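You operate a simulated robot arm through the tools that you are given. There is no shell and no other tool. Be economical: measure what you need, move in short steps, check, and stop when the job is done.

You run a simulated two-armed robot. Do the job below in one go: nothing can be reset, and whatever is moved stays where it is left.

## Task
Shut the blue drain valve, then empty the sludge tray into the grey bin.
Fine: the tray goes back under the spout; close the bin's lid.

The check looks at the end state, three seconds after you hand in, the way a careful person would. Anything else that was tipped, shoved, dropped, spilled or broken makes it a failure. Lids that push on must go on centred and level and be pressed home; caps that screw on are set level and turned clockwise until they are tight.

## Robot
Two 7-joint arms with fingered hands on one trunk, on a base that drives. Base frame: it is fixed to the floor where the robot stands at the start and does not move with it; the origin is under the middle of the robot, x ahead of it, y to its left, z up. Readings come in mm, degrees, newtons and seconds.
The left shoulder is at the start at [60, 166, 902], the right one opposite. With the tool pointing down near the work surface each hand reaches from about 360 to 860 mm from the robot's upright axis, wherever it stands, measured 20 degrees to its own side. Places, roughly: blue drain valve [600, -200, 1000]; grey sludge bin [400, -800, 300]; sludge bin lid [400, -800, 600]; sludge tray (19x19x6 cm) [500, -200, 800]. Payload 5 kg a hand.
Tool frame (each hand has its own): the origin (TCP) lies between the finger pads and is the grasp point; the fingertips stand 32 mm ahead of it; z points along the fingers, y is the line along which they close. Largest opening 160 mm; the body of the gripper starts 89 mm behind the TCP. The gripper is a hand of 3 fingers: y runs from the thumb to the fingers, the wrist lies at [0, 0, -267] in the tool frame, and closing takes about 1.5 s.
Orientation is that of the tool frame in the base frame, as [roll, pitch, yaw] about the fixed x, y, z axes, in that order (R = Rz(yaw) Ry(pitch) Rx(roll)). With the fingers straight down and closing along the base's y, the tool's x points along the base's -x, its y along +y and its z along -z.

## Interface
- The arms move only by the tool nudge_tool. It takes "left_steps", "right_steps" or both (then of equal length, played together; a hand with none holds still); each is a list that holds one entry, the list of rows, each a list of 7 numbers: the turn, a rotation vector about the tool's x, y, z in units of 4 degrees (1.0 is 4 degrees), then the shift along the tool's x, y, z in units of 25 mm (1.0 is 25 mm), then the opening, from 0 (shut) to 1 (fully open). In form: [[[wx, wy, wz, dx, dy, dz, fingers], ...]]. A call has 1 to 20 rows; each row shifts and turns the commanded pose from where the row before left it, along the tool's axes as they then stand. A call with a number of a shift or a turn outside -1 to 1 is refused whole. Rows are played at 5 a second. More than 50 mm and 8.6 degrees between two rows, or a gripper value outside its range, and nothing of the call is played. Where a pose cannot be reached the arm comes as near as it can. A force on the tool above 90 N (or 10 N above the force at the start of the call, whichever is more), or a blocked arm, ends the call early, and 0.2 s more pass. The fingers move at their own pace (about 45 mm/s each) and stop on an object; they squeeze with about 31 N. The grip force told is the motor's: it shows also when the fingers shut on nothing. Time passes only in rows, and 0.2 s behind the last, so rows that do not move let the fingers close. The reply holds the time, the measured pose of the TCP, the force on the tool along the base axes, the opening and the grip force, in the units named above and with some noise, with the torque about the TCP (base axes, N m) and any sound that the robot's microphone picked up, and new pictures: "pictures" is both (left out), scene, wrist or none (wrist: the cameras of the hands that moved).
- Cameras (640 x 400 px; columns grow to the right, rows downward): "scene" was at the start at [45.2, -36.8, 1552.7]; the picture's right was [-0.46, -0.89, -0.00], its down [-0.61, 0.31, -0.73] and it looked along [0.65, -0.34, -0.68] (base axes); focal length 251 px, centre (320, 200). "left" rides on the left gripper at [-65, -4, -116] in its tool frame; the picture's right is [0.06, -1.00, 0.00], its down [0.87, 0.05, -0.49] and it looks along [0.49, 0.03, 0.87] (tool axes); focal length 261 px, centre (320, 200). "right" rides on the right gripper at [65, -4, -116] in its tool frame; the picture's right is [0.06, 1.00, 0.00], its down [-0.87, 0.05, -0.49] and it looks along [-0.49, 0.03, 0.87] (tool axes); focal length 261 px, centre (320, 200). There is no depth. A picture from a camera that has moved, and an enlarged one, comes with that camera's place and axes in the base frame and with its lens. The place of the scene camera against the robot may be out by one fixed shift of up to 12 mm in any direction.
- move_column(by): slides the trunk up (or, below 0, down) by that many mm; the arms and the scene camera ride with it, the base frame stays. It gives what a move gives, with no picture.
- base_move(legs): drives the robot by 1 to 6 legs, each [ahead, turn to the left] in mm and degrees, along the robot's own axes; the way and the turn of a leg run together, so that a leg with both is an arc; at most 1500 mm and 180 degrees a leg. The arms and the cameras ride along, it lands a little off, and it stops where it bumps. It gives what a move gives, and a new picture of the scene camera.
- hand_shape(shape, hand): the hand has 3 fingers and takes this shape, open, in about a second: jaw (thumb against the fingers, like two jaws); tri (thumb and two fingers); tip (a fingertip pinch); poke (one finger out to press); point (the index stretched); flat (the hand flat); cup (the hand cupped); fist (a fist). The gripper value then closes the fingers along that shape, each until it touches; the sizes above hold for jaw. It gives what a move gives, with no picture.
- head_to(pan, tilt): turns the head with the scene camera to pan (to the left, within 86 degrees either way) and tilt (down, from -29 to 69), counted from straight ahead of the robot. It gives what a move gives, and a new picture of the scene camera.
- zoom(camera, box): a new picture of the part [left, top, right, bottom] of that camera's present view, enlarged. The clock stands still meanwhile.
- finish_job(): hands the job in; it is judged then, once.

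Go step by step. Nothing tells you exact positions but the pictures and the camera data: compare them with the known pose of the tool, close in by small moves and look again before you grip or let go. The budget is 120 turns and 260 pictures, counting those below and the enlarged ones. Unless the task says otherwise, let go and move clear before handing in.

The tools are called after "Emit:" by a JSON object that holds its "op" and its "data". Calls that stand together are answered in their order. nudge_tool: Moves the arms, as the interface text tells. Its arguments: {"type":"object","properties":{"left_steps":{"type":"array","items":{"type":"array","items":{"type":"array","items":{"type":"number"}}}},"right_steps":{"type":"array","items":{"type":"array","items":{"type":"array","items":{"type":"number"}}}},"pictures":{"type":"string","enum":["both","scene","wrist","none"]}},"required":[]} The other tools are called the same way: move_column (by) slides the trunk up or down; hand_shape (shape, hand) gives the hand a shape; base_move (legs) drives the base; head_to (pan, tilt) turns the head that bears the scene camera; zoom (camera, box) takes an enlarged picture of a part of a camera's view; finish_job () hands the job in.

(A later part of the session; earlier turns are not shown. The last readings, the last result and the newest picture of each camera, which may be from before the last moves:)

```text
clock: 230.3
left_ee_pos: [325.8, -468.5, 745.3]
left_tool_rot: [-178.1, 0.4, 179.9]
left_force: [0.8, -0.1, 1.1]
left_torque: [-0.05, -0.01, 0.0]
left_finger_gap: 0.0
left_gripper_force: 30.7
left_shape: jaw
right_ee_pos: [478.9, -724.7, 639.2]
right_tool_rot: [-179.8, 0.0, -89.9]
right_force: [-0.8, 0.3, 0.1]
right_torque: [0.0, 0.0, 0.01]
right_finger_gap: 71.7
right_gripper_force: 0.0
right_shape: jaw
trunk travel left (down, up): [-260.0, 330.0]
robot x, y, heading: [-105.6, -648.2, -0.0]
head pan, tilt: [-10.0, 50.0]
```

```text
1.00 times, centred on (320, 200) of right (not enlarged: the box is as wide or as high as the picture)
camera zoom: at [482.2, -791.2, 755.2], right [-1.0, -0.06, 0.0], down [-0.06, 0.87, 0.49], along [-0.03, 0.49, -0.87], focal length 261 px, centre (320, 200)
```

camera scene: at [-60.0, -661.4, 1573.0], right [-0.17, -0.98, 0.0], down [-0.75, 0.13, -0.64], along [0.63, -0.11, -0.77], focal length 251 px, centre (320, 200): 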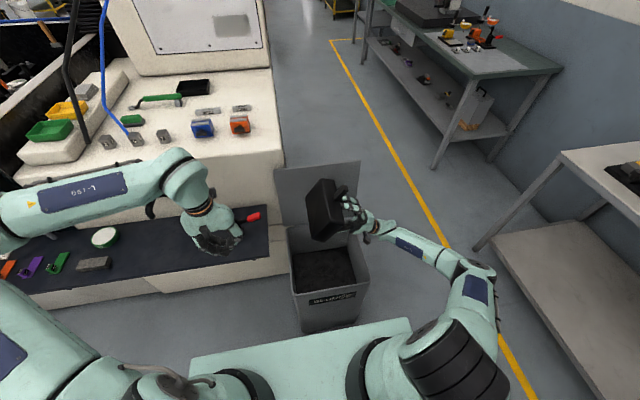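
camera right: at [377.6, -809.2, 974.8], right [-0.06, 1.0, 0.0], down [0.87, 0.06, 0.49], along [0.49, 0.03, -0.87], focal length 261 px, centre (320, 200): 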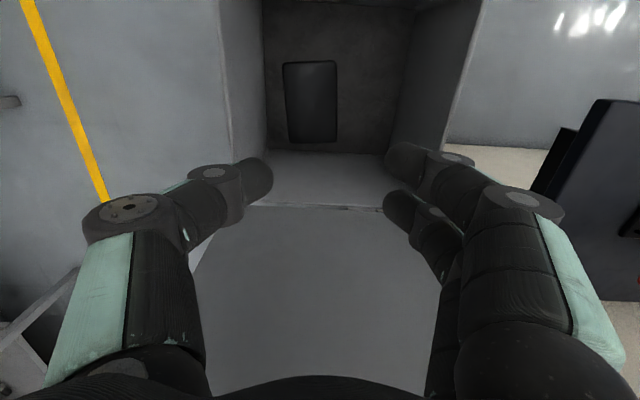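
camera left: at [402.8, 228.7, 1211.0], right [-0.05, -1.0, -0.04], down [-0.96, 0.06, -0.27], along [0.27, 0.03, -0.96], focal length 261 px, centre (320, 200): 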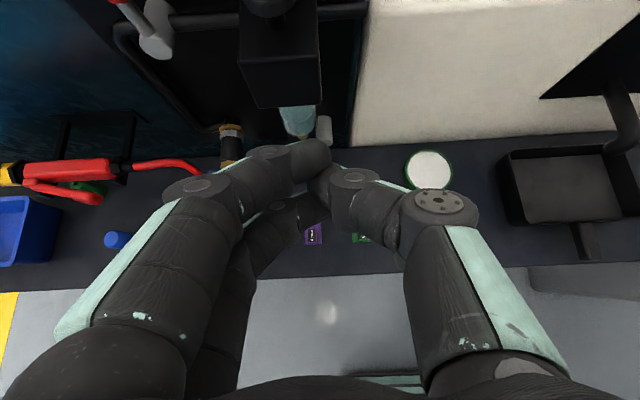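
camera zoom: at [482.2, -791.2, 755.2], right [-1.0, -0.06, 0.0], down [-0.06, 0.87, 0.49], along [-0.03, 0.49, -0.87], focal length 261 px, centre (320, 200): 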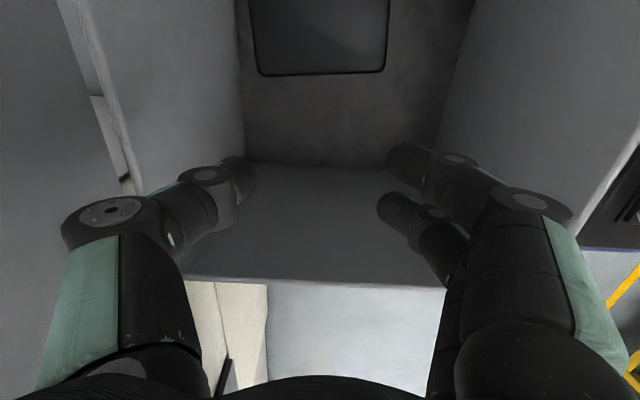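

Handle isn't visible (submerged), tray edge at y≈−769, centre x≈472. I'll go down toward the handle level in two stages, watching the force.

Emit:
{"op": "move_column", "data": {"by": -130}}

Emit:
{"op": "nudge_tool", "data": {"right_steps": [[[0, 0, 0, 0, 0.28, 0.8, 0.45], [0, 0, 0, 0, 0, 0.8, 0.45], [0, 0, 0, 0, 0, 0.8, 0.45], [0, 0, 0, 0, 0, 0.8, 0.45], [0, 0, 0, 0, 0, 0.8, 0.45]]], "pictures": "wrist"}}

```text
clock: 232.0
left_ee_pos: [332.2, -467.6, 623.5]
left_tool_rot: [-177.8, 1.8, -179.9]
left_force: [-1.1, 0.2, 23.3]
left_torque: [-0.07, -1.54, 0.12]
left_finger_gap: 0.0
left_gripper_force: 31.1
left_shape: jaw
right_ee_pos: [478.1, -726.3, 511.4]
right_tool_rot: [-179.9, 0.0, -89.9]
right_force: [-1.3, 1.0, 0.0]
right_torque: [0.0, -0.04, 0.0]
right_finger_gap: 71.9
right_gripper_force: 0.1
right_shape: jaw
trunk travel left (down, up): [-132.0, 458.0]
robot x, y, heading: [-110.4, -648.8, 0.2]
head pan, tilt: [-10.0, 50.0]
stopped: the force on the tool passed its limit at 93 N (the readings are from after the stop); the commanded pose is now the measured one
```

```text
clock: 233.2
left_ee_pos: [331.6, -468.6, 623.5]
left_tool_rot: [-177.8, 1.6, -179.8]
left_force: [9.4, 3.7, 38.8]
left_torque: [-0.65, -1.48, 0.37]
left_finger_gap: 0.1
left_gripper_force: 30.6
left_shape: jaw
right_ee_pos: [469.3, -725.0, 412.8]
right_tool_rot: [-179.8, 0.0, -89.9]
right_force: [-0.3, -0.6, -0.2]
right_torque: [-0.02, 0.0, 0.01]
right_finger_gap: 71.8
right_gripper_force: 0.0
right_shape: jaw
trunk travel left (down, up): [-132.0, 458.0]
robot x, y, heading: [-108.1, -648.0, 0.3]
head pan, tilt: [-10.0, 50.0]
camera right: at [474.3, -791.9, 527.9], right [-1.0, -0.06, 0.0], down [-0.06, 0.87, 0.49], along [-0.03, 0.49, -0.87], focal length 261 px, centre (320, 200)
```

right: 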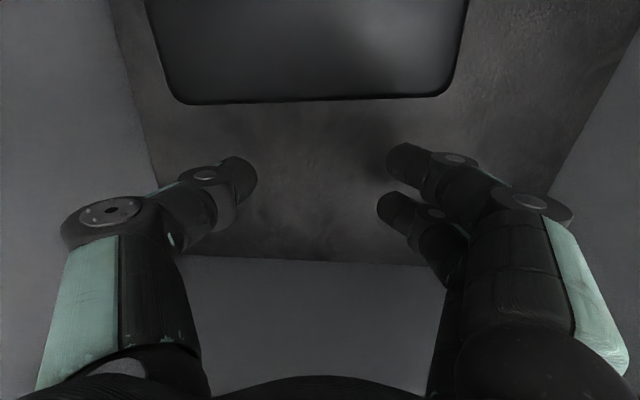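

My left hand's camera bumped the shelf's edge when the trunk came down; I'll pull that hand up and back. Meanwhile the right tips are just above the sludge; then I test lower.

Emit:
{"op": "nudge_tool", "data": {"left_steps": [[[0, 0, 0, 0.3, 0, -0.6, 0], [0, 0, 0, 0.8, 0, 0, 0], [0, 0, 0, 0.8, 0, 0, 0], [0, 0, 0, 0.8, 0, 0, 0]]], "pictures": "none"}}

Emit:
{"op": "nudge_tool", "data": {"right_steps": [[[0, 0, 0, 0.08, -0.28, 0.4, 0.45], [0, 0, 0, 0, 0, 0.4, 0.45], [0, 0, 0, 0, 0, 0.4, 0.45], [0, 0, 0, 0, 0, 0.4, 0.45], [0, 0, 0, 0, 0, 0.4, 0.45]]], "pictures": "wrist"}}

```text
clock: 234.2
left_ee_pos: [262.7, -468.0, 634.2]
left_tool_rot: [-177.9, 1.3, -179.8]
left_force: [0.9, 0.2, 0.6]
left_torque: [0.03, 0.02, 0.0]
left_finger_gap: 0.0
left_gripper_force: 31.0
left_shape: jaw
right_ee_pos: [470.2, -725.7, 411.5]
right_tool_rot: [-179.9, 0.0, -89.9]
right_force: [0.4, -0.1, 0.4]
right_torque: [0.01, 0.02, 0.0]
right_finger_gap: 71.8
right_gripper_force: 0.0
right_shape: jaw
trunk travel left (down, up): [-132.0, 458.0]
robot x, y, heading: [-108.0, -646.7, 0.4]
head pan, tilt: [-10.0, 50.0]
```

```text
clock: 235.4
left_ee_pos: [263.8, -466.9, 635.1]
left_tool_rot: [-177.9, 1.4, -179.9]
left_force: [-0.4, -1.2, 0.1]
left_torque: [-0.01, -0.01, -0.01]
left_finger_gap: 0.2
left_gripper_force: 31.1
left_shape: jaw
right_ee_pos: [479.0, -726.2, 361.1]
right_tool_rot: [-179.9, 0.1, -89.9]
right_force: [-0.5, 0.0, 0.4]
right_torque: [-0.03, 0.0, 0.0]
right_finger_gap: 71.8
right_gripper_force: 0.1
right_shape: jaw
trunk travel left (down, up): [-132.0, 458.0]
robot x, y, heading: [-105.4, -652.1, 0.1]
head pan, tilt: [-10.0, 50.0]
camera right: at [482.6, -792.8, 476.8], right [-1.0, -0.06, 0.0], down [-0.06, 0.87, 0.49], along [-0.03, 0.49, -0.87], focal length 261 px, centre (320, 200)
```

right: 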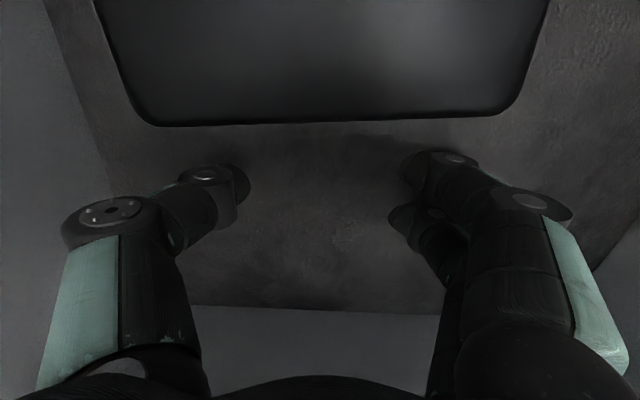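

The sludge doesn't resist; tips are submerged. Lower 8 mm more and close to feel for the handle.

Emit:
{"op": "nudge_tool", "data": {"right_steps": [[[0, 0, 0, 0, 0, 0.32, 0.45], [0, 0, 0, 0, 0, 0, 0], [0, 0, 0, 0, 0, 0, 0], [0, 0, 0, 0, 0, 0, 0], [0, 0, 0, 0, 0, 0, 0], [0, 0, 0, 0, 0, 0, 0], [0, 0, 0, 0, 0, 0, 0]]], "pictures": "wrist"}}

```text
clock: 237.0
left_ee_pos: [263.0, -466.5, 634.3]
left_tool_rot: [-177.9, 1.4, -179.8]
left_force: [0.7, -0.9, 0.4]
left_torque: [0.01, -0.04, 0.03]
left_finger_gap: 0.0
left_gripper_force: 30.6
left_shape: jaw
right_ee_pos: [477.2, -726.0, 354.2]
right_tool_rot: [-179.9, 0.0, -89.7]
right_force: [-3.7, 2.4, 11.3]
right_torque: [-0.13, 0.16, 0.15]
right_finger_gap: 9.2
right_gripper_force: 31.1
right_shape: jaw
trunk travel left (down, up): [-132.0, 458.0]
robot x, y, heading: [-108.8, -645.9, 0.0]
head pan, tilt: [-10.0, 50.0]
camera right: at [482.3, -792.4, 469.5], right [-1.0, -0.07, 0.0], down [-0.06, 0.87, 0.49], along [-0.03, 0.49, -0.87], focal length 261 px, centre (320, 200)
```

right: 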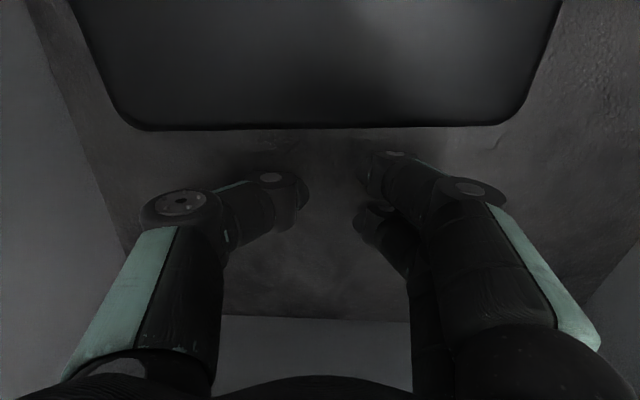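

The fingers stopped at 9 mm on something. I'll lift 15 mm to see whether the tray follows.

Emit:
{"op": "nudge_tool", "data": {"right_steps": [[[0, 0, 0, 0, 0, -0.3, 0], [0, 0, 0, 0, 0, -0.3, 0], [0, 0, 0, 0, 0, 0, 0]]], "pictures": "wrist"}}

```text
clock: 237.8
left_ee_pos: [262.4, -468.0, 634.0]
left_tool_rot: [-177.9, 1.4, -179.8]
left_force: [-0.1, -0.5, 0.0]
left_torque: [-0.01, -0.02, -0.02]
left_finger_gap: 0.0
left_gripper_force: 30.9
left_shape: jaw
right_ee_pos: [478.2, -726.6, 369.5]
right_tool_rot: [-180.0, 0.1, -89.8]
right_force: [-0.8, -0.6, -2.2]
right_torque: [0.16, 0.03, 0.03]
right_finger_gap: 7.2
right_gripper_force: 30.9
right_shape: jaw
trunk travel left (down, up): [-132.0, 458.0]
robot x, y, heading: [-109.1, -646.1, 0.5]
head pan, tilt: [-10.0, 50.0]
camera right: at [482.2, -793.5, 483.5], right [-1.0, -0.06, 0.0], down [-0.06, 0.87, 0.49], along [-0.03, 0.49, -0.87], focal length 261 px, centre (320, 200)
```

right: 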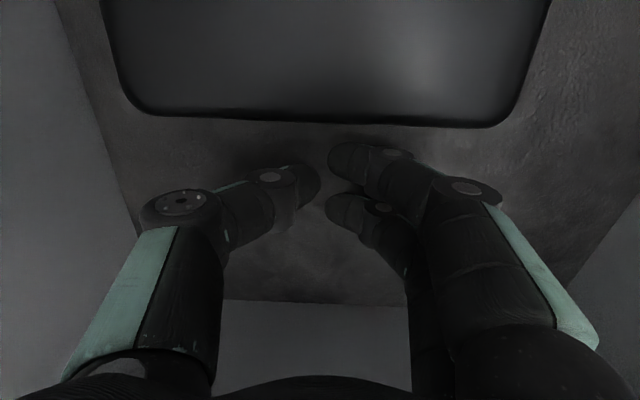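

It is the handle, caught only by the very tips. I'll set it back, reopen, go 17 mm deeper and grip properly.

Emit:
{"op": "nudge_tool", "data": {"right_steps": [[[0, 0, 0, 0, 0, 0.5, 0], [0, 0, 0, 0, 0, 0, 0.45], [0, 0, 0, 0, 0, 0, 0.45], [0, 0, 0, 0, 0, 0, 0.45], [0, 0, 0, 0, 0, 0.4, 0.45], [0, 0, 0, 0, 0, 0.4, 0.45], [0, 0, 0, 0, 0, 0, 0.2], [0, 0, 0, 0, 0, 0, 0], [0, 0, 0, 0, 0, 0, 0], [0, 0, 0, 0, 0, 0, 0], [0, 0, 0, 0, 0, 0, 0]]], "pictures": "wrist"}}

```text
clock: 240.2
left_ee_pos: [262.7, -467.3, 633.7]
left_tool_rot: [-177.9, 1.5, -180.0]
left_force: [0.0, 0.2, -0.5]
left_torque: [-0.01, 0.0, 0.03]
left_finger_gap: 0.0
left_gripper_force: 30.7
left_shape: jaw
right_ee_pos: [477.5, -727.3, 335.2]
right_tool_rot: [-179.8, 0.0, -89.8]
right_force: [0.0, 0.3, 0.2]
right_torque: [-0.05, 0.01, 0.02]
right_finger_gap: 18.5
right_gripper_force: 30.8
right_shape: jaw
trunk travel left (down, up): [-132.0, 458.0]
robot x, y, heading: [-112.1, -648.1, 0.3]
head pan, tilt: [-10.0, 50.0]
camera right: at [482.7, -793.0, 451.5], right [-1.0, -0.06, 0.0], down [-0.06, 0.87, 0.49], along [-0.03, 0.49, -0.87], focal length 261 px, centre (320, 200)
```

right: 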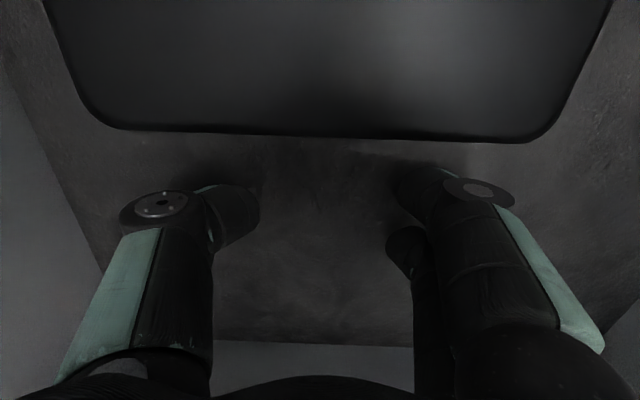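

Firm grip on the handle (18.5 mm). Lifting.

Emit:
{"op": "nudge_tool", "data": {"right_steps": [[[0, 0, 0, 0, 0, -0.4, 0], [0, 0, 0, 0, 0, -0.6, 0], [0, 0, 0, 0, 0, -0.6, 0], [0, 0, 0, 0, 0, -0.6, 0], [0, 0, 0, 0, 0, -0.6, 0], [0, 0, 0, 0, 0, 0, 0]]], "pictures": "wrist"}}

Emit:
{"op": "move_column", "data": {"by": 200}}

Emit:
{"op": "zoom", "data": {"camera": "right", "box": [0, 0, 640, 400]}}

```text
clock: 241.6
left_ee_pos: [262.8, -467.5, 634.1]
left_tool_rot: [-177.9, 1.4, -179.9]
left_force: [-0.3, -0.7, -0.4]
left_torque: [0.01, -0.02, -0.03]
left_finger_gap: 0.0
left_gripper_force: 30.6
left_shape: jaw
right_ee_pos: [479.0, -726.0, 406.4]
right_tool_rot: [-179.9, 0.1, -89.8]
right_force: [0.4, 0.3, -2.2]
right_torque: [0.22, -0.02, 0.02]
right_finger_gap: 18.4
right_gripper_force: 31.0
right_shape: jaw
trunk travel left (down, up): [-132.0, 458.0]
robot x, y, heading: [-106.4, -647.7, 0.1]
head pan, tilt: [-10.0, 50.0]
camera right: at [482.7, -793.1, 521.5], right [-1.0, -0.06, 0.0], down [-0.06, 0.87, 0.49], along [-0.03, 0.49, -0.87], focal length 261 px, centre (320, 200)
```

right: 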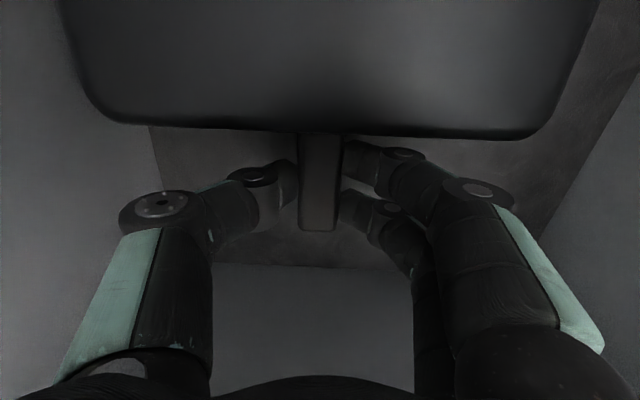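

```text
clock: 243.8
left_ee_pos: [263.1, -465.7, 834.3]
left_tool_rot: [-178.0, 1.5, -179.8]
left_force: [-0.1, 1.0, -0.2]
left_torque: [0.03, 0.02, 0.05]
left_finger_gap: 0.1
left_gripper_force: 31.3
left_shape: jaw
right_ee_pos: [478.4, -726.8, 605.2]
right_tool_rot: [-179.8, 0.0, -89.9]
right_force: [0.2, -0.6, -2.4]
right_torque: [0.2, -0.01, -0.03]
right_finger_gap: 18.7
right_gripper_force: 30.8
right_shape: jaw
trunk travel left (down, up): [-332.0, 258.0]
robot x, y, heading: [-105.7, -650.4, 0.3]
head pan, tilt: [-10.0, 50.0]
```

```text
1.00 times, centred on (320, 200) of right (not enlarged: the box is as wide or as high as the picture)
camera zoom: at [482.8, -793.2, 721.0], right [-1.0, -0.06, 0.0], down [-0.06, 0.87, 0.49], along [-0.03, 0.49, -0.87], focal length 261 px, centre (320, 200)
```

zoom: 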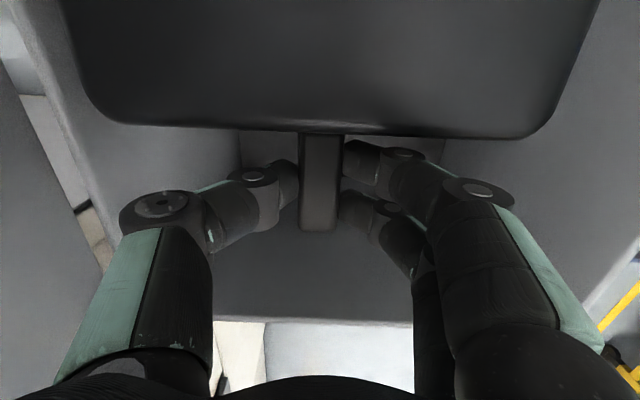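

The empty tray is held firmly (2.3 N, no droop), still inverted. I'll raise it out, turn the hand to yaw 180 and pitch the fingers forward, so the pan swings from inverted toward hanging.

Emit:
{"op": "move_column", "data": {"by": 258}}

Emit:
{"op": "nudge_tool", "data": {"right_steps": [[[0, 0, 1, 0, 0, -0.3, 0], [0, 0, 1, 0, 0, -0.3, 0], [0, 0, 1, 0, 0, -0.3, 0], [0, 0, 1, 0, 0, -0.3, 0], [0, 0, 1, 0, 0, -0.3, 0], [0, 0, 1, 0, 0, -0.3, 0], [0, 0, 1, 0, 0, -0.3, 0], [0, 0, 1, 0, 0, -0.3, 0], [0, 0, 1, 0, 0, 0, 0], [0, 0, 1, 0, 0, 0, 0], [0, 0, 1, 0, 0, 0, 0], [0, 0, 1, 0, 0, 0, 0], [0, 0, 1, 0, 0, 0, 0], [0, 0, 1, 0, 0, 0, 0], [0, 0, 1, 0, 0, 0, 0], [0, 0, 1, 0, 0, 0, 0], [0, 0, 1, 0, 0, 0, 0], [0, 0, 1, 0, 0, 0, 0], [0, 0, 1, 0, 0, 0, 0], [0, 0, 1, 0, 0, 0, 0]]], "pictures": "none"}}

Emit:
{"op": "nudge_tool", "data": {"right_steps": [[[0, 0, 1, 0, 0, 0, 0], [0, 0, 1, 0, 0, 0, 0], [0, 0, 0.5, 0, 0, 0, 0], [0, -1, 0, 0, 0, 0, 0], [0, -1, 0, 0, 0, 0, 0], [0, -1, 0, 0, 0, 0, 0], [0, -1, 0, 0, 0, 0, 0], [0, -1, 0, 0, 0, 0, 0], [0, -1, 0, 0, 0, 0, 0], [0, -1, 0, 0, 0, 0, 0], [0, -1, 0, 0, 0, 0, 0], [0, -1, 0, 0, 0, 0, 0], [0, -1, 0, 0, 0, 0, 0], [0, -1, 0, 0, 0, 0, 0], [0, -1, 0, 0, 0, 0, 0], [0, -1, 0, 0, 0, 0, 0], [0, -1, 0, 0, 0, 0, 0], [0, -1, 0, 0, 0, 0, 0], [0, -1, 0, 0, 0, 0, 0]]], "pictures": "scene"}}

```text
clock: 246.5
left_ee_pos: [263.3, -468.4, 1091.7]
left_tool_rot: [-178.0, 1.4, -180.0]
left_force: [0.3, 0.5, 0.2]
left_torque: [0.0, 0.01, 0.03]
left_finger_gap: 0.0
left_gripper_force: 30.2
left_shape: jaw
right_ee_pos: [478.9, -726.0, 864.4]
right_tool_rot: [-179.9, 0.0, -89.9]
right_force: [0.1, 0.2, -3.3]
right_torque: [0.2, 0.02, 0.0]
right_finger_gap: 18.5
right_gripper_force: 31.0
right_shape: jaw
trunk travel left (down, up): [-590.0, 0.0]
robot x, y, heading: [-105.7, -647.8, 0.0]
head pan, tilt: [-10.0, 50.0]
```

```text
clock: 250.7
left_ee_pos: [263.5, -467.1, 1092.0]
left_tool_rot: [-178.0, 1.4, -180.0]
left_force: [0.1, 0.4, -0.6]
left_torque: [0.02, 0.0, -0.02]
left_finger_gap: 0.0
left_gripper_force: 31.4
left_shape: jaw
right_ee_pos: [477.8, -727.1, 922.7]
right_tool_rot: [-179.9, 0.2, -170.0]
right_force: [-0.6, -0.7, -2.1]
right_torque: [0.07, -0.22, 0.01]
right_finger_gap: 18.6
right_gripper_force: 31.0
right_shape: jaw
trunk travel left (down, up): [-590.0, 0.0]
robot x, y, heading: [-107.7, -651.2, -0.2]
head pan, tilt: [-10.0, 50.0]
```

```text
clock: 254.7
left_ee_pos: [262.9, -467.2, 1093.6]
left_tool_rot: [-178.0, 1.4, -179.9]
left_force: [0.3, 0.3, 0.0]
left_torque: [0.0, 0.01, -0.01]
left_finger_gap: 0.0
left_gripper_force: 31.2
left_shape: jaw
right_ee_pos: [478.4, -726.2, 922.7]
right_tool_rot: [180.0, 64.2, -179.9]
right_force: [-0.3, -0.6, -2.1]
right_torque: [0.01, -0.09, 0.02]
right_finger_gap: 18.4
right_gripper_force: 31.3
right_shape: jaw
trunk travel left (down, up): [-590.0, 0.0]
robot x, y, heading: [-106.3, -649.1, 0.1]
head pan, tilt: [-10.0, 50.0]
camera scene: at [-60.1, -660.7, 1682.8], right [-0.17, -0.99, 0.0], down [-0.75, 0.13, -0.64], along [0.63, -0.11, -0.77], focal length 251 px, centre (320, 200)
```

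scene: 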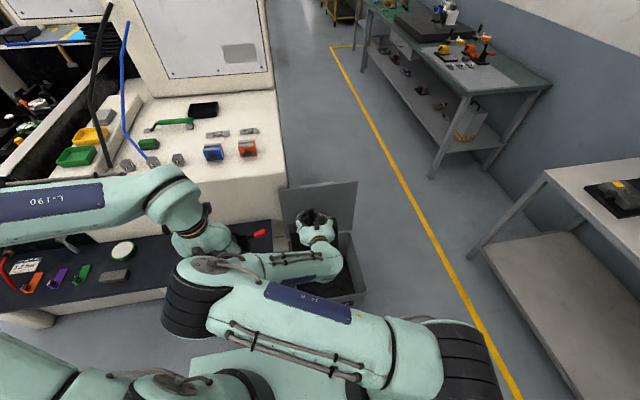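

Pitch works well to 64°. I'll move the left hand out of the elbow's way and keep pitching to see how far it goes.

Emit:
{"op": "nudge_tool", "data": {"left_steps": [[[0, 0, 0, 0, 1, 0, 0], [0, 0, 0, 0, 1, 0, 0], [0, 0, 0, 0, 1, 0, 0], [0, 0, 0, 0, 1, 0, 0], [0, 0, 0, 0, 1, 0, 0], [0, 0, 0, 0, 1, 0, 0]]], "pictures": "none"}}

Emit:
{"op": "nudge_tool", "data": {"right_steps": [[[0, -1, 0, 0, 0, 0, 0], [0, -1, 0, 0, 0, 0, 0], [0, -1, 0, 0, 0, 0, 0], [0, -1, 0, 0, 0, 0, 0], [0, -1, 0, 0, 0, 0, 0], [0, -1, 0, 0, 0, 0, 0], [0, -1, 0, 0, 0, 0, 0], [0, -1, 0, 0, 0, 0, 0]]], "pictures": "scene"}}

```text
clock: 256.1
left_ee_pos: [262.5, -315.4, 1086.1]
left_tool_rot: [-177.9, 1.3, -179.9]
left_force: [-0.8, -0.5, 0.0]
left_torque: [0.01, 0.01, -0.01]
left_finger_gap: 0.0
left_gripper_force: 31.3
left_shape: jaw
right_ee_pos: [477.4, -727.1, 924.0]
right_tool_rot: [-180.0, 64.2, -179.9]
right_force: [0.9, 0.4, -3.4]
right_torque: [0.0, -0.07, 0.0]
right_finger_gap: 18.3
right_gripper_force: 30.7
right_shape: jaw
trunk travel left (down, up): [-590.0, 0.0]
robot x, y, heading: [-108.6, -650.9, -0.1]
head pan, tilt: [-10.0, 50.0]
```

```text
clock: 257.9
left_ee_pos: [261.9, -318.3, 1086.2]
left_tool_rot: [-177.9, 1.3, -179.9]
left_force: [0.4, 0.1, -0.7]
left_torque: [0.01, 0.01, 0.02]
left_finger_gap: 0.1
left_gripper_force: 31.1
left_shape: jaw
right_ee_pos: [485.2, -732.9, 935.9]
right_tool_rot: [35.6, 82.4, 32.6]
right_force: [-0.1, -0.1, -2.6]
right_torque: [0.01, 0.04, 0.0]
right_finger_gap: 18.4
right_gripper_force: 30.7
right_shape: jaw
trunk travel left (down, up): [-590.0, 0.0]
robot x, y, heading: [-107.2, -649.2, 0.4]
head pan, tilt: [-10.0, 50.0]
camera scene: at [-60.0, -660.9, 1682.7], right [-0.17, -0.99, 0.0], down [-0.76, 0.13, -0.64], along [0.63, -0.11, -0.77], focal length 251 px, centre (320, 200)
```

scene: 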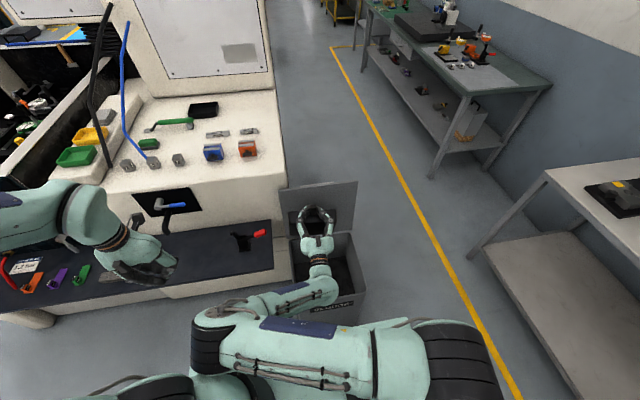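

Past 90° with no limit yet. Continuing 40° more.

Emit:
{"op": "nudge_tool", "data": {"right_steps": [[[0, -1, 0, 0, 0, 0, 0], [0, -1, 0, 0, 0, 0, 0], [0, -1, 0, 0, 0, 0, 0], [0, -1, 0, 0, 0, 0, 0], [0, -1, 0, 0, 0, 0, 0], [0, -1, 0, 0, 0, 0, 0], [0, -1, 0, 0, 0, 0, 0], [0, -1, 0, 0, 0, 0, 0], [0, -1, 0, 0, 0, 0, 0], [0, -1, 0, 0, 0, 0, 0]]], "pictures": "both"}}

```text
clock: 260.1
left_ee_pos: [262.6, -318.8, 1088.0]
left_tool_rot: [-177.9, 1.4, -179.9]
left_force: [-0.5, -0.3, -0.6]
left_torque: [0.01, 0.0, 0.06]
left_finger_gap: 0.0
left_gripper_force: 31.0
left_shape: jaw
right_ee_pos: [477.9, -727.5, 923.9]
right_tool_rot: [-0.1, 51.8, 0.1]
right_force: [-0.7, 0.4, -2.2]
right_torque: [0.04, 0.13, 0.04]
right_finger_gap: 18.3
right_gripper_force: 30.9
right_shape: jaw
right hand out of reach, approached as far as the arm can: row 9, 10
trunk travel left (down, up): [-590.0, 0.0]
robot x, y, heading: [-105.4, -649.9, 0.2]
head pan, tilt: [-10.0, 50.0]
camera scene: at [-60.0, -661.0, 1682.7], right [-0.17, -0.99, 0.0], down [-0.76, 0.13, -0.64], along [0.63, -0.11, -0.77], focal length 251 px, centre (320, 200)
camera right: at [427.7, -732.1, 800.6], right [0.04, 1.0, -0.05], down [-0.92, 0.05, 0.38], along [0.38, 0.03, 0.92], focal length 261 px, centre (320, 200)
```

scene: 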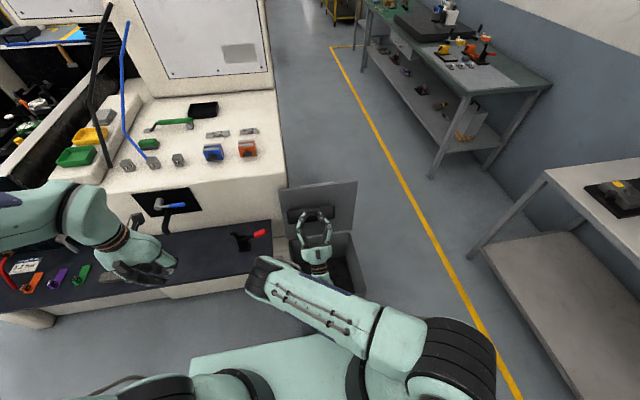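
right: 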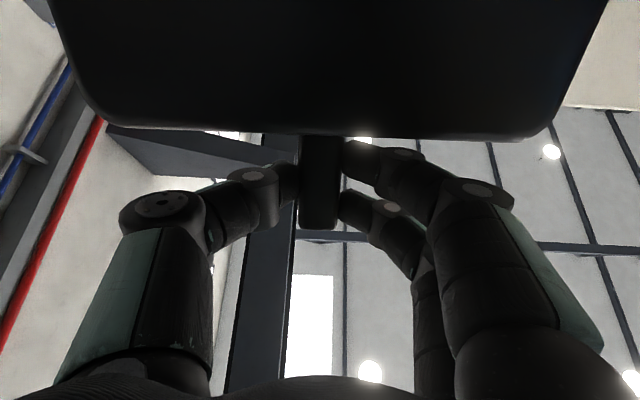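

Excellent: the pan is now nearly upright (128° of pitch), held from below with its far edge down. I'll back off, drive to the tray spot, and set it down far edge first with the handle overhanging the shelf's front.

Emit:
{"op": "base_move", "data": {"legs": [[-250, 0], [0, 90], [550, 0], [0, -90], [90, 0]]}}

Emit:
{"op": "zoom", "data": {"camera": "scene", "box": [220, 120, 460, 300]}}

```text
clock: 273.3
left_ee_pos: [109.8, 231.0, 1085.5]
left_tool_rot: [-177.8, 1.4, 179.6]
left_force: [0.8, -0.5, -0.2]
left_torque: [0.04, 0.04, 0.01]
left_finger_gap: 0.0
left_gripper_force: 31.0
left_shape: jaw
right_ee_pos: [320.8, -179.6, 922.8]
right_tool_rot: [0.0, 52.0, -0.4]
right_force: [0.8, -1.3, -3.3]
right_torque: [-0.01, 0.08, 0.0]
right_finger_gap: 18.5
right_gripper_force: 31.1
right_shape: jaw
trunk travel left (down, up): [-590.0, 0.0]
robot x, y, heading: [-268.2, -95.5, -0.2]
head pan, tilt: [-10.0, 50.0]
camera scene: at [-215.4, -108.3, 1682.6], right [-0.18, -0.98, 0.0], down [-0.75, 0.14, -0.64], along [0.63, -0.11, -0.77], focal length 251 px, centre (320, 200)
```

scene: 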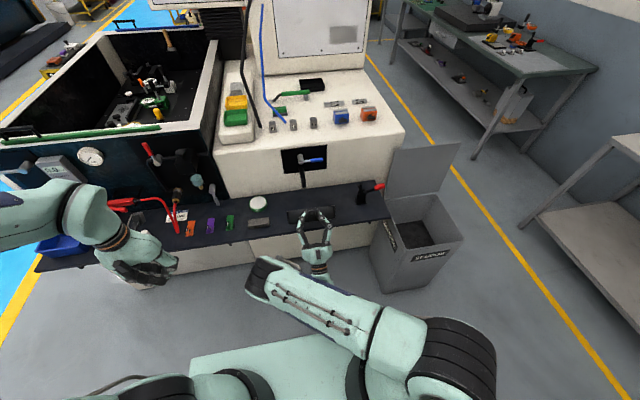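

```text
2.22 times, centred on (340, 210) of scene
camera zoom: at [-215.4, -108.3, 1682.6], right [-0.18, -0.98, 0.0], down [-0.75, 0.14, -0.64], along [0.63, -0.11, -0.77], focal length 559 px, centre (276, 178)
```

zoom: 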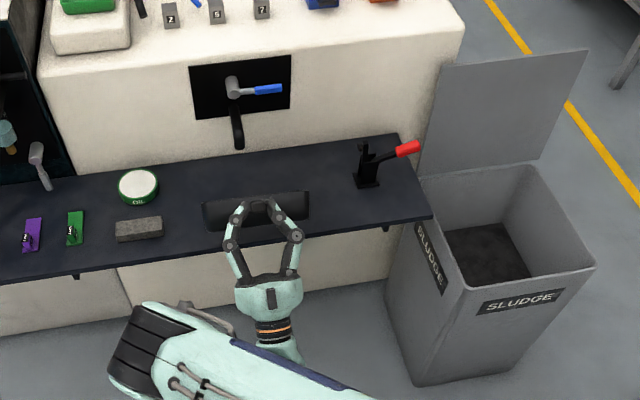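

Tray over the shelf's edge line. Driving ahead 52 mm and lowering the trunk until the far edge touches.

Emit:
{"op": "base_move", "data": {"legs": [[52, 0]]}}

Emit:
{"op": "move_column", "data": {"by": -75}}

Emit:
{"op": "zoom", "data": {"camera": "scene", "box": [240, 150, 400, 290]}}

```text
clock: 274.2
left_ee_pos: [160.4, 231.5, 1086.9]
left_tool_rot: [-177.9, 1.4, 179.6]
left_force: [0.4, -0.5, -0.4]
left_torque: [0.03, 0.05, 0.04]
left_finger_gap: 0.0
left_gripper_force: 31.5
left_shape: jaw
right_ee_pos: [373.1, -179.7, 923.3]
right_tool_rot: [0.0, 52.0, -0.4]
right_force: [-0.2, -0.1, -3.4]
right_torque: [-0.03, 0.12, -0.01]
right_finger_gap: 18.5
right_gripper_force: 31.4
right_shape: jaw
trunk travel left (down, up): [-590.0, 0.0]
robot x, y, heading: [-212.0, -99.2, -0.4]
head pan, tilt: [-10.0, 50.0]
camera scene: at [-163.8, -108.5, 1682.6], right [-0.18, -0.98, 0.0], down [-0.75, 0.14, -0.64], along [0.63, -0.11, -0.77], focal length 251 px, centre (320, 200)
```

scene: 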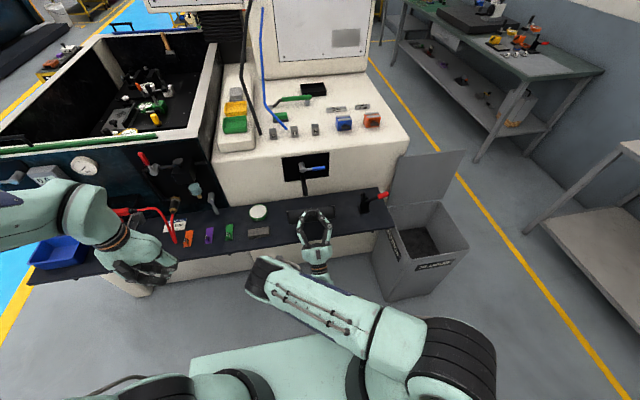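

```text
clock: 275.3
left_ee_pos: [161.3, 231.2, 1010.5]
left_tool_rot: [-177.9, 1.3, 179.5]
left_force: [-0.4, 0.8, 0.6]
left_torque: [0.02, 0.03, -0.03]
left_finger_gap: 0.0
left_gripper_force: 31.1
left_shape: jaw
right_ee_pos: [371.5, -179.8, 849.2]
right_tool_rot: [0.0, 51.9, -0.4]
right_force: [0.8, -0.1, 1.8]
right_torque: [-0.18, -0.46, -0.1]
right_finger_gap: 18.4
right_gripper_force: 30.7
right_shape: jaw
trunk travel left (down, up): [-515.0, 75.0]
robot x, y, heading: [-212.5, -96.8, -0.2]
head pan, tilt: [-10.0, 50.0]
```

```text
2.86 times, centred on (320, 220) of scene
camera zoom: at [-166.4, -108.7, 1607.7], right [-0.18, -0.98, 0.0], down [-0.75, 0.14, -0.64], along [0.63, -0.11, -0.77], focal length 718 px, centre (320, 143)
```

zoom: 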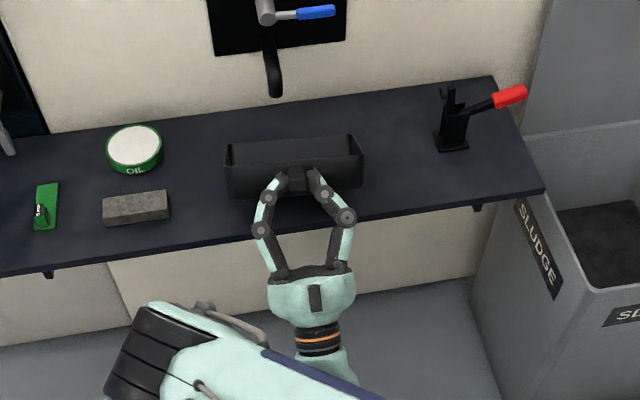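

The far edge touches and the tray starts turning in the grip, opening upward. Lowering further.

Emit:
{"op": "move_column", "data": {"by": -50}}

Emit:
{"op": "zoom", "data": {"camera": "scene", "box": [240, 140, 400, 280]}}

```text
clock: 276.2
left_ee_pos: [159.0, 231.3, 961.6]
left_tool_rot: [-177.9, 1.4, 179.6]
left_force: [-0.5, -0.1, -0.3]
left_torque: [0.01, 0.01, -0.02]
left_finger_gap: 0.0
left_gripper_force: 31.3
left_shape: jaw
right_ee_pos: [372.3, -180.4, 799.6]
right_tool_rot: [0.1, 52.0, -0.4]
right_force: [1.1, -0.9, 1.6]
right_torque: [-0.21, -0.37, -0.05]
right_finger_gap: 18.4
right_gripper_force: 30.7
right_shape: jaw
trunk travel left (down, up): [-465.0, 125.0]
robot x, y, heading: [-215.2, -96.7, -0.3]
head pan, tilt: [-10.0, 50.0]
```

```text
2.86 times, centred on (320, 210) of scene
camera zoom: at [-166.4, -108.7, 1557.7], right [-0.18, -0.98, 0.0], down [-0.75, 0.14, -0.64], along [0.63, -0.11, -0.77], focal length 718 px, centre (320, 171)
```

zoom: 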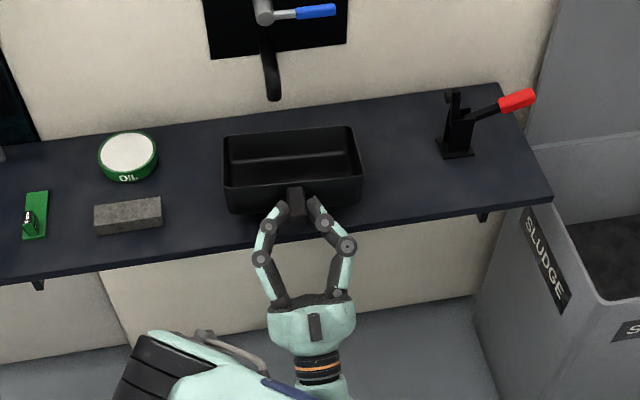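

Nearly flat now, upright with the handle toward me. Lowering the last bit.

Emit:
{"op": "move_column", "data": {"by": -32}}

Emit:
{"op": "zoom", "data": {"camera": "scene", "box": [260, 150, 380, 260]}}

```text
clock: 277.0
left_ee_pos: [159.7, 231.5, 929.1]
left_tool_rot: [-178.0, 1.3, 179.7]
left_force: [0.2, 0.2, -0.8]
left_torque: [-0.02, 0.0, -0.01]
left_finger_gap: 0.0
left_gripper_force: 31.3
left_shape: jaw
right_ee_pos: [372.0, -180.3, 766.7]
right_tool_rot: [0.0, 52.0, -0.3]
right_force: [-0.7, -0.1, 1.4]
right_torque: [-0.37, -0.3, -0.03]
right_finger_gap: 18.2
right_gripper_force: 30.7
right_shape: jaw
trunk travel left (down, up): [-433.0, 157.0]
robot x, y, heading: [-213.5, -99.1, -0.3]
head pan, tilt: [-10.0, 50.0]
```

```text
3.64 times, centred on (320, 205) of scene
camera zoom: at [-166.4, -108.6, 1525.7], right [-0.18, -0.98, 0.0], down [-0.75, 0.14, -0.64], along [0.63, -0.11, -0.77], focal length 914 px, centre (320, 182)
```

zoom: 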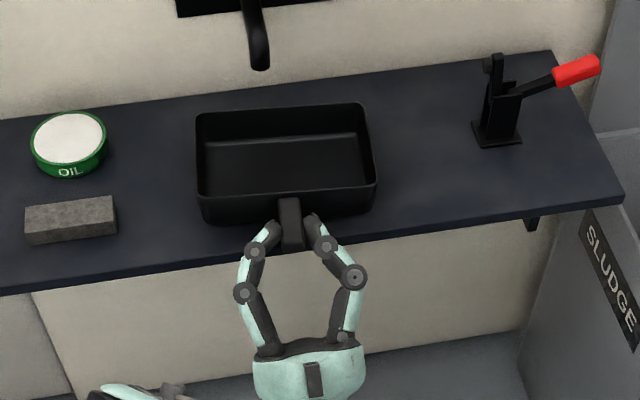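

Tray is flat on the shelf and visibly empty. A last 5 mm, release, and back the hand off.

Emit:
{"op": "move_column", "data": {"by": -5}}

Emit:
{"op": "nudge_tool", "data": {"right_steps": [[[0, 0, 0, 0, 0, 0, 0.2], [0, 0, 0, 0, 0, 0, 0.4], [0, 0, 0, 0, 0, 0, 0.4], [0, 0, 0, 0, 0, 0, 0.4]]], "pictures": "none"}}

Emit:
{"op": "base_move", "data": {"legs": [[-100, 0]]}}

Emit:
{"op": "zoom", "data": {"camera": "scene", "box": [260, 130, 400, 250]}}

```text
clock: 277.5
left_ee_pos: [159.4, 231.7, 924.8]
left_tool_rot: [-177.9, 1.4, 179.7]
left_force: [-0.4, -0.2, -0.1]
left_torque: [0.0, 0.0, 0.02]
left_finger_gap: 0.0
left_gripper_force: 31.2
left_shape: jaw
right_ee_pos: [371.2, -179.6, 761.8]
right_tool_rot: [0.0, 51.9, -0.4]
right_force: [-1.6, -0.2, 0.0]
right_torque: [-0.34, -0.29, -0.08]
right_finger_gap: 18.2
right_gripper_force: 30.7
right_shape: jaw
trunk travel left (down, up): [-428.0, 162.0]
robot x, y, heading: [-211.1, -98.3, -0.2]
head pan, tilt: [-10.0, 50.0]
```

```text
clock: 278.5
left_ee_pos: [160.2, 232.0, 925.6]
left_tool_rot: [-177.9, 1.4, 179.6]
left_force: [0.5, -0.3, 0.0]
left_torque: [0.03, 0.0, 0.01]
left_finger_gap: 0.0
left_gripper_force: 30.4
left_shape: jaw
right_ee_pos: [371.2, -180.7, 761.0]
right_tool_rot: [0.0, 52.0, -0.5]
right_force: [-0.4, 0.0, -0.7]
right_torque: [0.01, 0.01, 0.01]
right_finger_gap: 63.4
right_gripper_force: 0.2
right_shape: jaw
trunk travel left (down, up): [-428.0, 162.0]
robot x, y, heading: [-214.3, -99.0, -0.3]
head pan, tilt: [-10.0, 50.0]
```

```text
clock: 279.7
left_ee_pos: [58.3, 232.2, 925.3]
left_tool_rot: [-177.8, 1.4, 179.6]
left_force: [-0.3, 0.1, 0.3]
left_torque: [0.03, -0.05, 0.0]
left_finger_gap: 0.0
left_gripper_force: 31.2
left_shape: jaw
right_ee_pos: [269.1, -180.2, 762.0]
right_tool_rot: [0.1, 51.8, -0.4]
right_force: [-0.2, 0.4, 0.2]
right_torque: [-0.01, 0.01, 0.0]
right_finger_gap: 63.4
right_gripper_force: 0.1
right_shape: jaw
trunk travel left (down, up): [-428.0, 162.0]
robot x, y, heading: [-315.8, -97.5, -0.5]
head pan, tilt: [-10.0, 50.0]
camera scene: at [-268.1, -108.1, 1520.8], right [-0.18, -0.98, 0.0], down [-0.75, 0.14, -0.64], along [0.63, -0.11, -0.77], focal length 251 px, centre (320, 200)
```

scene: 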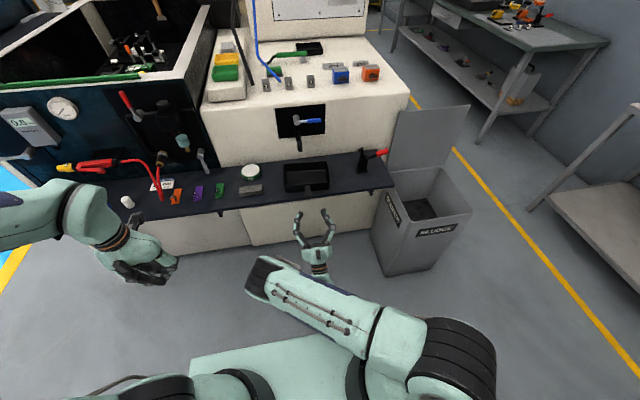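

```text
3.33 times, centred on (330, 190) of scene
camera zoom: at [-268.1, -108.1, 1520.8], right [-0.18, -0.98, 0.0], down [-0.75, 0.14, -0.64], along [0.63, -0.11, -0.77], focal length 838 px, centre (287, 233)
```

zoom: 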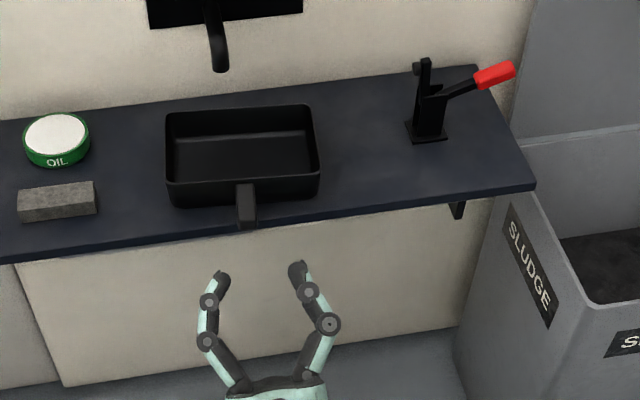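

Tray upright and straight at y≈−177, about 41 mm short of its original depth. I'll close the fingers, lower the tips to handle height and push the handle's end gently by driving forward.

Emit:
{"op": "nudge_tool", "data": {"right_steps": [[[0, 0, 0, 0, 0, 0, 0], [0, 0, 0, 0, 0, 0, 0], [0, 0, 0, 0, 0, 0, 0], [0, 0, 0, 0, 0, 0, 0], [0, 0, 0, 0, 0, 0, 0]]], "pictures": "none"}}

Emit:
{"op": "move_column", "data": {"by": -14}}

Emit:
{"op": "base_move", "data": {"legs": [[85, 0]]}}

Emit:
{"op": "zoom", "data": {"camera": "scene", "box": [260, 140, 400, 260]}}

```text
clock: 280.9
left_ee_pos: [59.2, 232.5, 924.4]
left_tool_rot: [-177.9, 1.4, 179.7]
left_force: [-0.4, 0.3, 0.5]
left_torque: [-0.02, -0.02, 0.02]
left_finger_gap: 0.0
left_gripper_force: 30.3
left_shape: jaw
right_ee_pos: [270.5, -179.1, 761.2]
right_tool_rot: [0.0, 52.1, -0.4]
right_force: [0.3, -0.7, -0.3]
right_torque: [-0.01, 0.0, 0.0]
right_finger_gap: 0.0
right_gripper_force: 30.9
right_shape: jaw
trunk travel left (down, up): [-428.0, 162.0]
robot x, y, heading: [-311.7, -99.0, -0.2]
head pan, tilt: [-10.0, 50.0]
```

```text
clock: 281.5
left_ee_pos: [59.4, 232.2, 910.4]
left_tool_rot: [-177.8, 1.4, 179.7]
left_force: [-1.0, -0.1, -0.3]
left_torque: [0.0, -0.02, 0.06]
left_finger_gap: 0.0
left_gripper_force: 30.9
left_shape: jaw
right_ee_pos: [269.5, -179.5, 747.3]
right_tool_rot: [0.1, 51.9, -0.5]
right_force: [0.1, 0.4, -0.3]
right_torque: [0.0, -0.01, -0.01]
right_finger_gap: 0.0
right_gripper_force: 31.3
right_shape: jaw
trunk travel left (down, up): [-414.0, 176.0]
robot x, y, heading: [-315.1, -97.0, -0.3]
head pan, tilt: [-10.0, 50.0]
```

```text
clock: 282.6
left_ee_pos: [145.8, 231.5, 911.1]
left_tool_rot: [-178.0, 1.5, 179.7]
left_force: [0.2, -0.4, -0.5]
left_torque: [-0.03, 0.02, 0.0]
left_finger_gap: 0.0
left_gripper_force: 30.6
left_shape: jaw
right_ee_pos: [356.9, -179.8, 748.3]
right_tool_rot: [0.0, 52.1, -0.4]
right_force: [0.3, -0.7, -0.3]
right_torque: [0.03, 0.0, -0.01]
right_finger_gap: 0.1
right_gripper_force: 30.6
right_shape: jaw
trunk travel left (down, up): [-414.0, 176.0]
robot x, y, heading: [-232.5, -98.9, -0.5]
head pan, tilt: [-10.0, 50.0]
camera scene: at [-180.4, -108.3, 1506.7], right [-0.18, -0.98, 0.0], down [-0.75, 0.14, -0.64], along [0.63, -0.11, -0.77], focal length 251 px, centre (320, 200)
```

scene: 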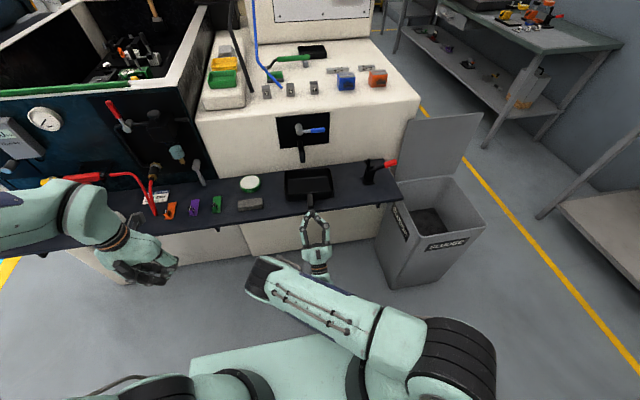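

```text
3.33 times, centred on (330, 200) of scene
camera zoom: at [-180.4, -108.3, 1506.7], right [-0.18, -0.98, 0.0], down [-0.75, 0.14, -0.64], along [0.63, -0.11, -0.77], focal length 838 px, centre (287, 200)
```

zoom: 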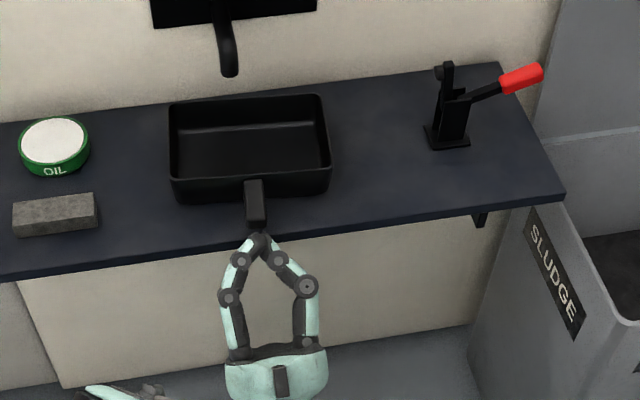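

The tray now sits with the spout well over its interior, matching the original depth; no more pushing needed. I'll back away, raise the trunk, and return the right hand to tool-down for closing the lid.

Emit:
{"op": "base_move", "data": {"legs": [[-150, 0]]}}

Emit:
{"op": "move_column", "data": {"by": 176}}

Emit:
{"op": "nudge_tool", "data": {"right_steps": [[[0, 1, 0, 0, 0, 0, 0], [0, 1, 0, 0, 0, 0, 0], [0, 1, 0, 0, 0, 0, 0], [0, 1, 0, 0, 0, 0, 0], [0, 1, 0, 0, 0, 0, 0], [0, 1, 0, 0, 0, 0, 0], [0, 1, 0, 0, 0, 0, 0], [0, 1, 0, 0, 0, 0, 0], [0, 1, 0, 0, 0, 0, 0], [0, 1, 0, 0, 0, 0, 0], [0, 1, 0, 0, 0, 0, 0], [0, 1, 0, 0, 0, 0, 0], [0, 1, 0, 0, 0, 0, 0], [0, 1, 0, 0, 0, 0, 0], [0, 1, 0, 0, 0, 0, 0], [0, 1, 0, 0, 0, 0, 0], [0, 1, 0, 0, 0, 0, 0], [0, 1, 0, 0, 0, 0, 0], [0, 1, 0, 0, 0, 0, 0], [0, 1, 0, 0, 0, 0, 0]]], "pictures": "none"}}

Emit:
{"op": "nudge_tool", "data": {"right_steps": [[[0, 1, 0, 0, 0, 0, 0], [0, 1, 0, 0, 0, 0, 0], [0, 1, 0, 0, 0, 0, 0], [0, 1, 0, 0, 0, 0, 0], [0, 1, 0, 0, 0, 0, 0], [0, 1, 0, 0, 0, 0, 0], [0, 1, 0, 0, 0, 0, 0], [0, 1, 0, 0, 0, 0, 0], [0, 1, 0, 0, 0, 0, 0], [0, 1, 0, 0, 0, 0, 0], [0, 1, 0, 0, 0, 0, 0], [0, 1, 0, 0, 0, 0, 0]]], "pictures": "scene"}}

```text
clock: 284.0
left_ee_pos: [-6.6, 233.6, 910.3]
left_tool_rot: [-177.9, 1.4, 179.5]
left_force: [-0.5, -0.2, 0.2]
left_torque: [0.01, 0.03, 0.01]
left_finger_gap: 0.1
left_gripper_force: 31.1
left_shape: jaw
right_ee_pos: [205.5, -178.8, 748.0]
right_tool_rot: [0.1, 51.9, -0.4]
right_force: [-0.1, 0.2, 0.6]
right_torque: [0.0, 0.01, -0.03]
right_finger_gap: 0.0
right_gripper_force: 30.9
right_shape: jaw
trunk travel left (down, up): [-414.0, 176.0]
robot x, y, heading: [-381.0, -96.5, -0.2]
head pan, tilt: [-10.0, 50.0]
camera scene: at [-332.2, -107.9, 1506.8], right [-0.18, -0.98, 0.0], down [-0.75, 0.14, -0.64], along [0.63, -0.11, -0.77], focal length 251 px, centre (320, 200)
```

scene: 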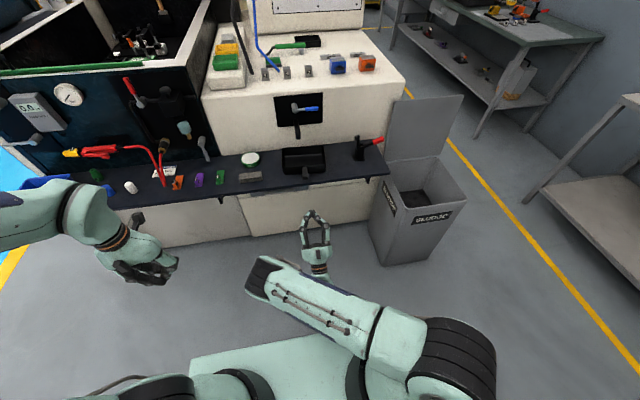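

```text
clock: 285.9
left_ee_pos: [-5.2, 233.3, 1086.3]
left_tool_rot: [-177.9, 1.5, 179.5]
left_force: [0.2, 0.3, 0.2]
left_torque: [0.0, 0.04, 0.01]
left_finger_gap: 0.1
left_gripper_force: 31.3
left_shape: jaw
right_ee_pos: [205.3, -179.1, 923.5]
right_tool_rot: [-0.1, 52.0, -0.4]
right_force: [0.0, -0.5, -0.5]
right_torque: [0.01, 0.01, 0.01]
right_finger_gap: 0.1
right_gripper_force: 30.6
right_shape: jaw
trunk travel left (down, up): [-590.0, 0.0]
robot x, y, heading: [-380.3, -95.9, -0.1]
head pan, tilt: [-10.0, 50.0]
```

```text
clock: 290.1
left_ee_pos: [-5.3, 232.5, 1086.5]
left_tool_rot: [-178.0, 1.4, 179.7]
left_force: [0.8, 0.9, 0.8]
left_torque: [0.01, -0.01, 0.0]
left_finger_gap: 0.0
left_gripper_force: 30.9
left_shape: jaw
right_ee_pos: [206.2, -178.9, 923.5]
right_tool_rot: [-179.9, 48.1, 179.8]
right_force: [-0.6, 0.0, 0.8]
right_torque: [0.0, -0.04, -0.01]
right_finger_gap: 0.0
right_gripper_force: 31.6
right_shape: jaw
trunk travel left (down, up): [-590.0, 0.0]
robot x, y, heading: [-381.2, -95.0, -0.3]
head pan, tilt: [-10.0, 50.0]
```

```text
clock: 292.7
left_ee_pos: [-5.1, 231.7, 1086.9]
left_tool_rot: [-177.9, 1.4, 179.6]
left_force: [-0.9, 0.0, -0.2]
left_torque: [0.0, 0.01, 0.01]
left_finger_gap: 0.1
left_gripper_force: 30.9
left_shape: jaw
right_ee_pos: [206.1, -178.7, 922.9]
right_tool_rot: [180.0, 0.0, 179.7]
right_force: [0.2, 0.4, -0.9]
right_torque: [0.01, 0.04, 0.01]
right_finger_gap: 0.0
right_gripper_force: 31.3
right_shape: jaw
trunk travel left (down, up): [-590.0, 0.0]
robot x, y, heading: [-377.1, -96.9, -0.2]
head pan, tilt: [-10.0, 50.0]
camera scene: at [-331.1, -108.1, 1682.7], right [-0.18, -0.98, 0.0], down [-0.75, 0.14, -0.64], along [0.63, -0.11, -0.77], focal length 251 px, centre (320, 200)
```

scene: 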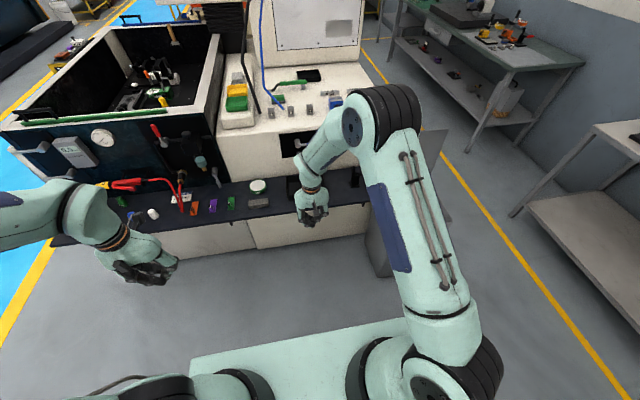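

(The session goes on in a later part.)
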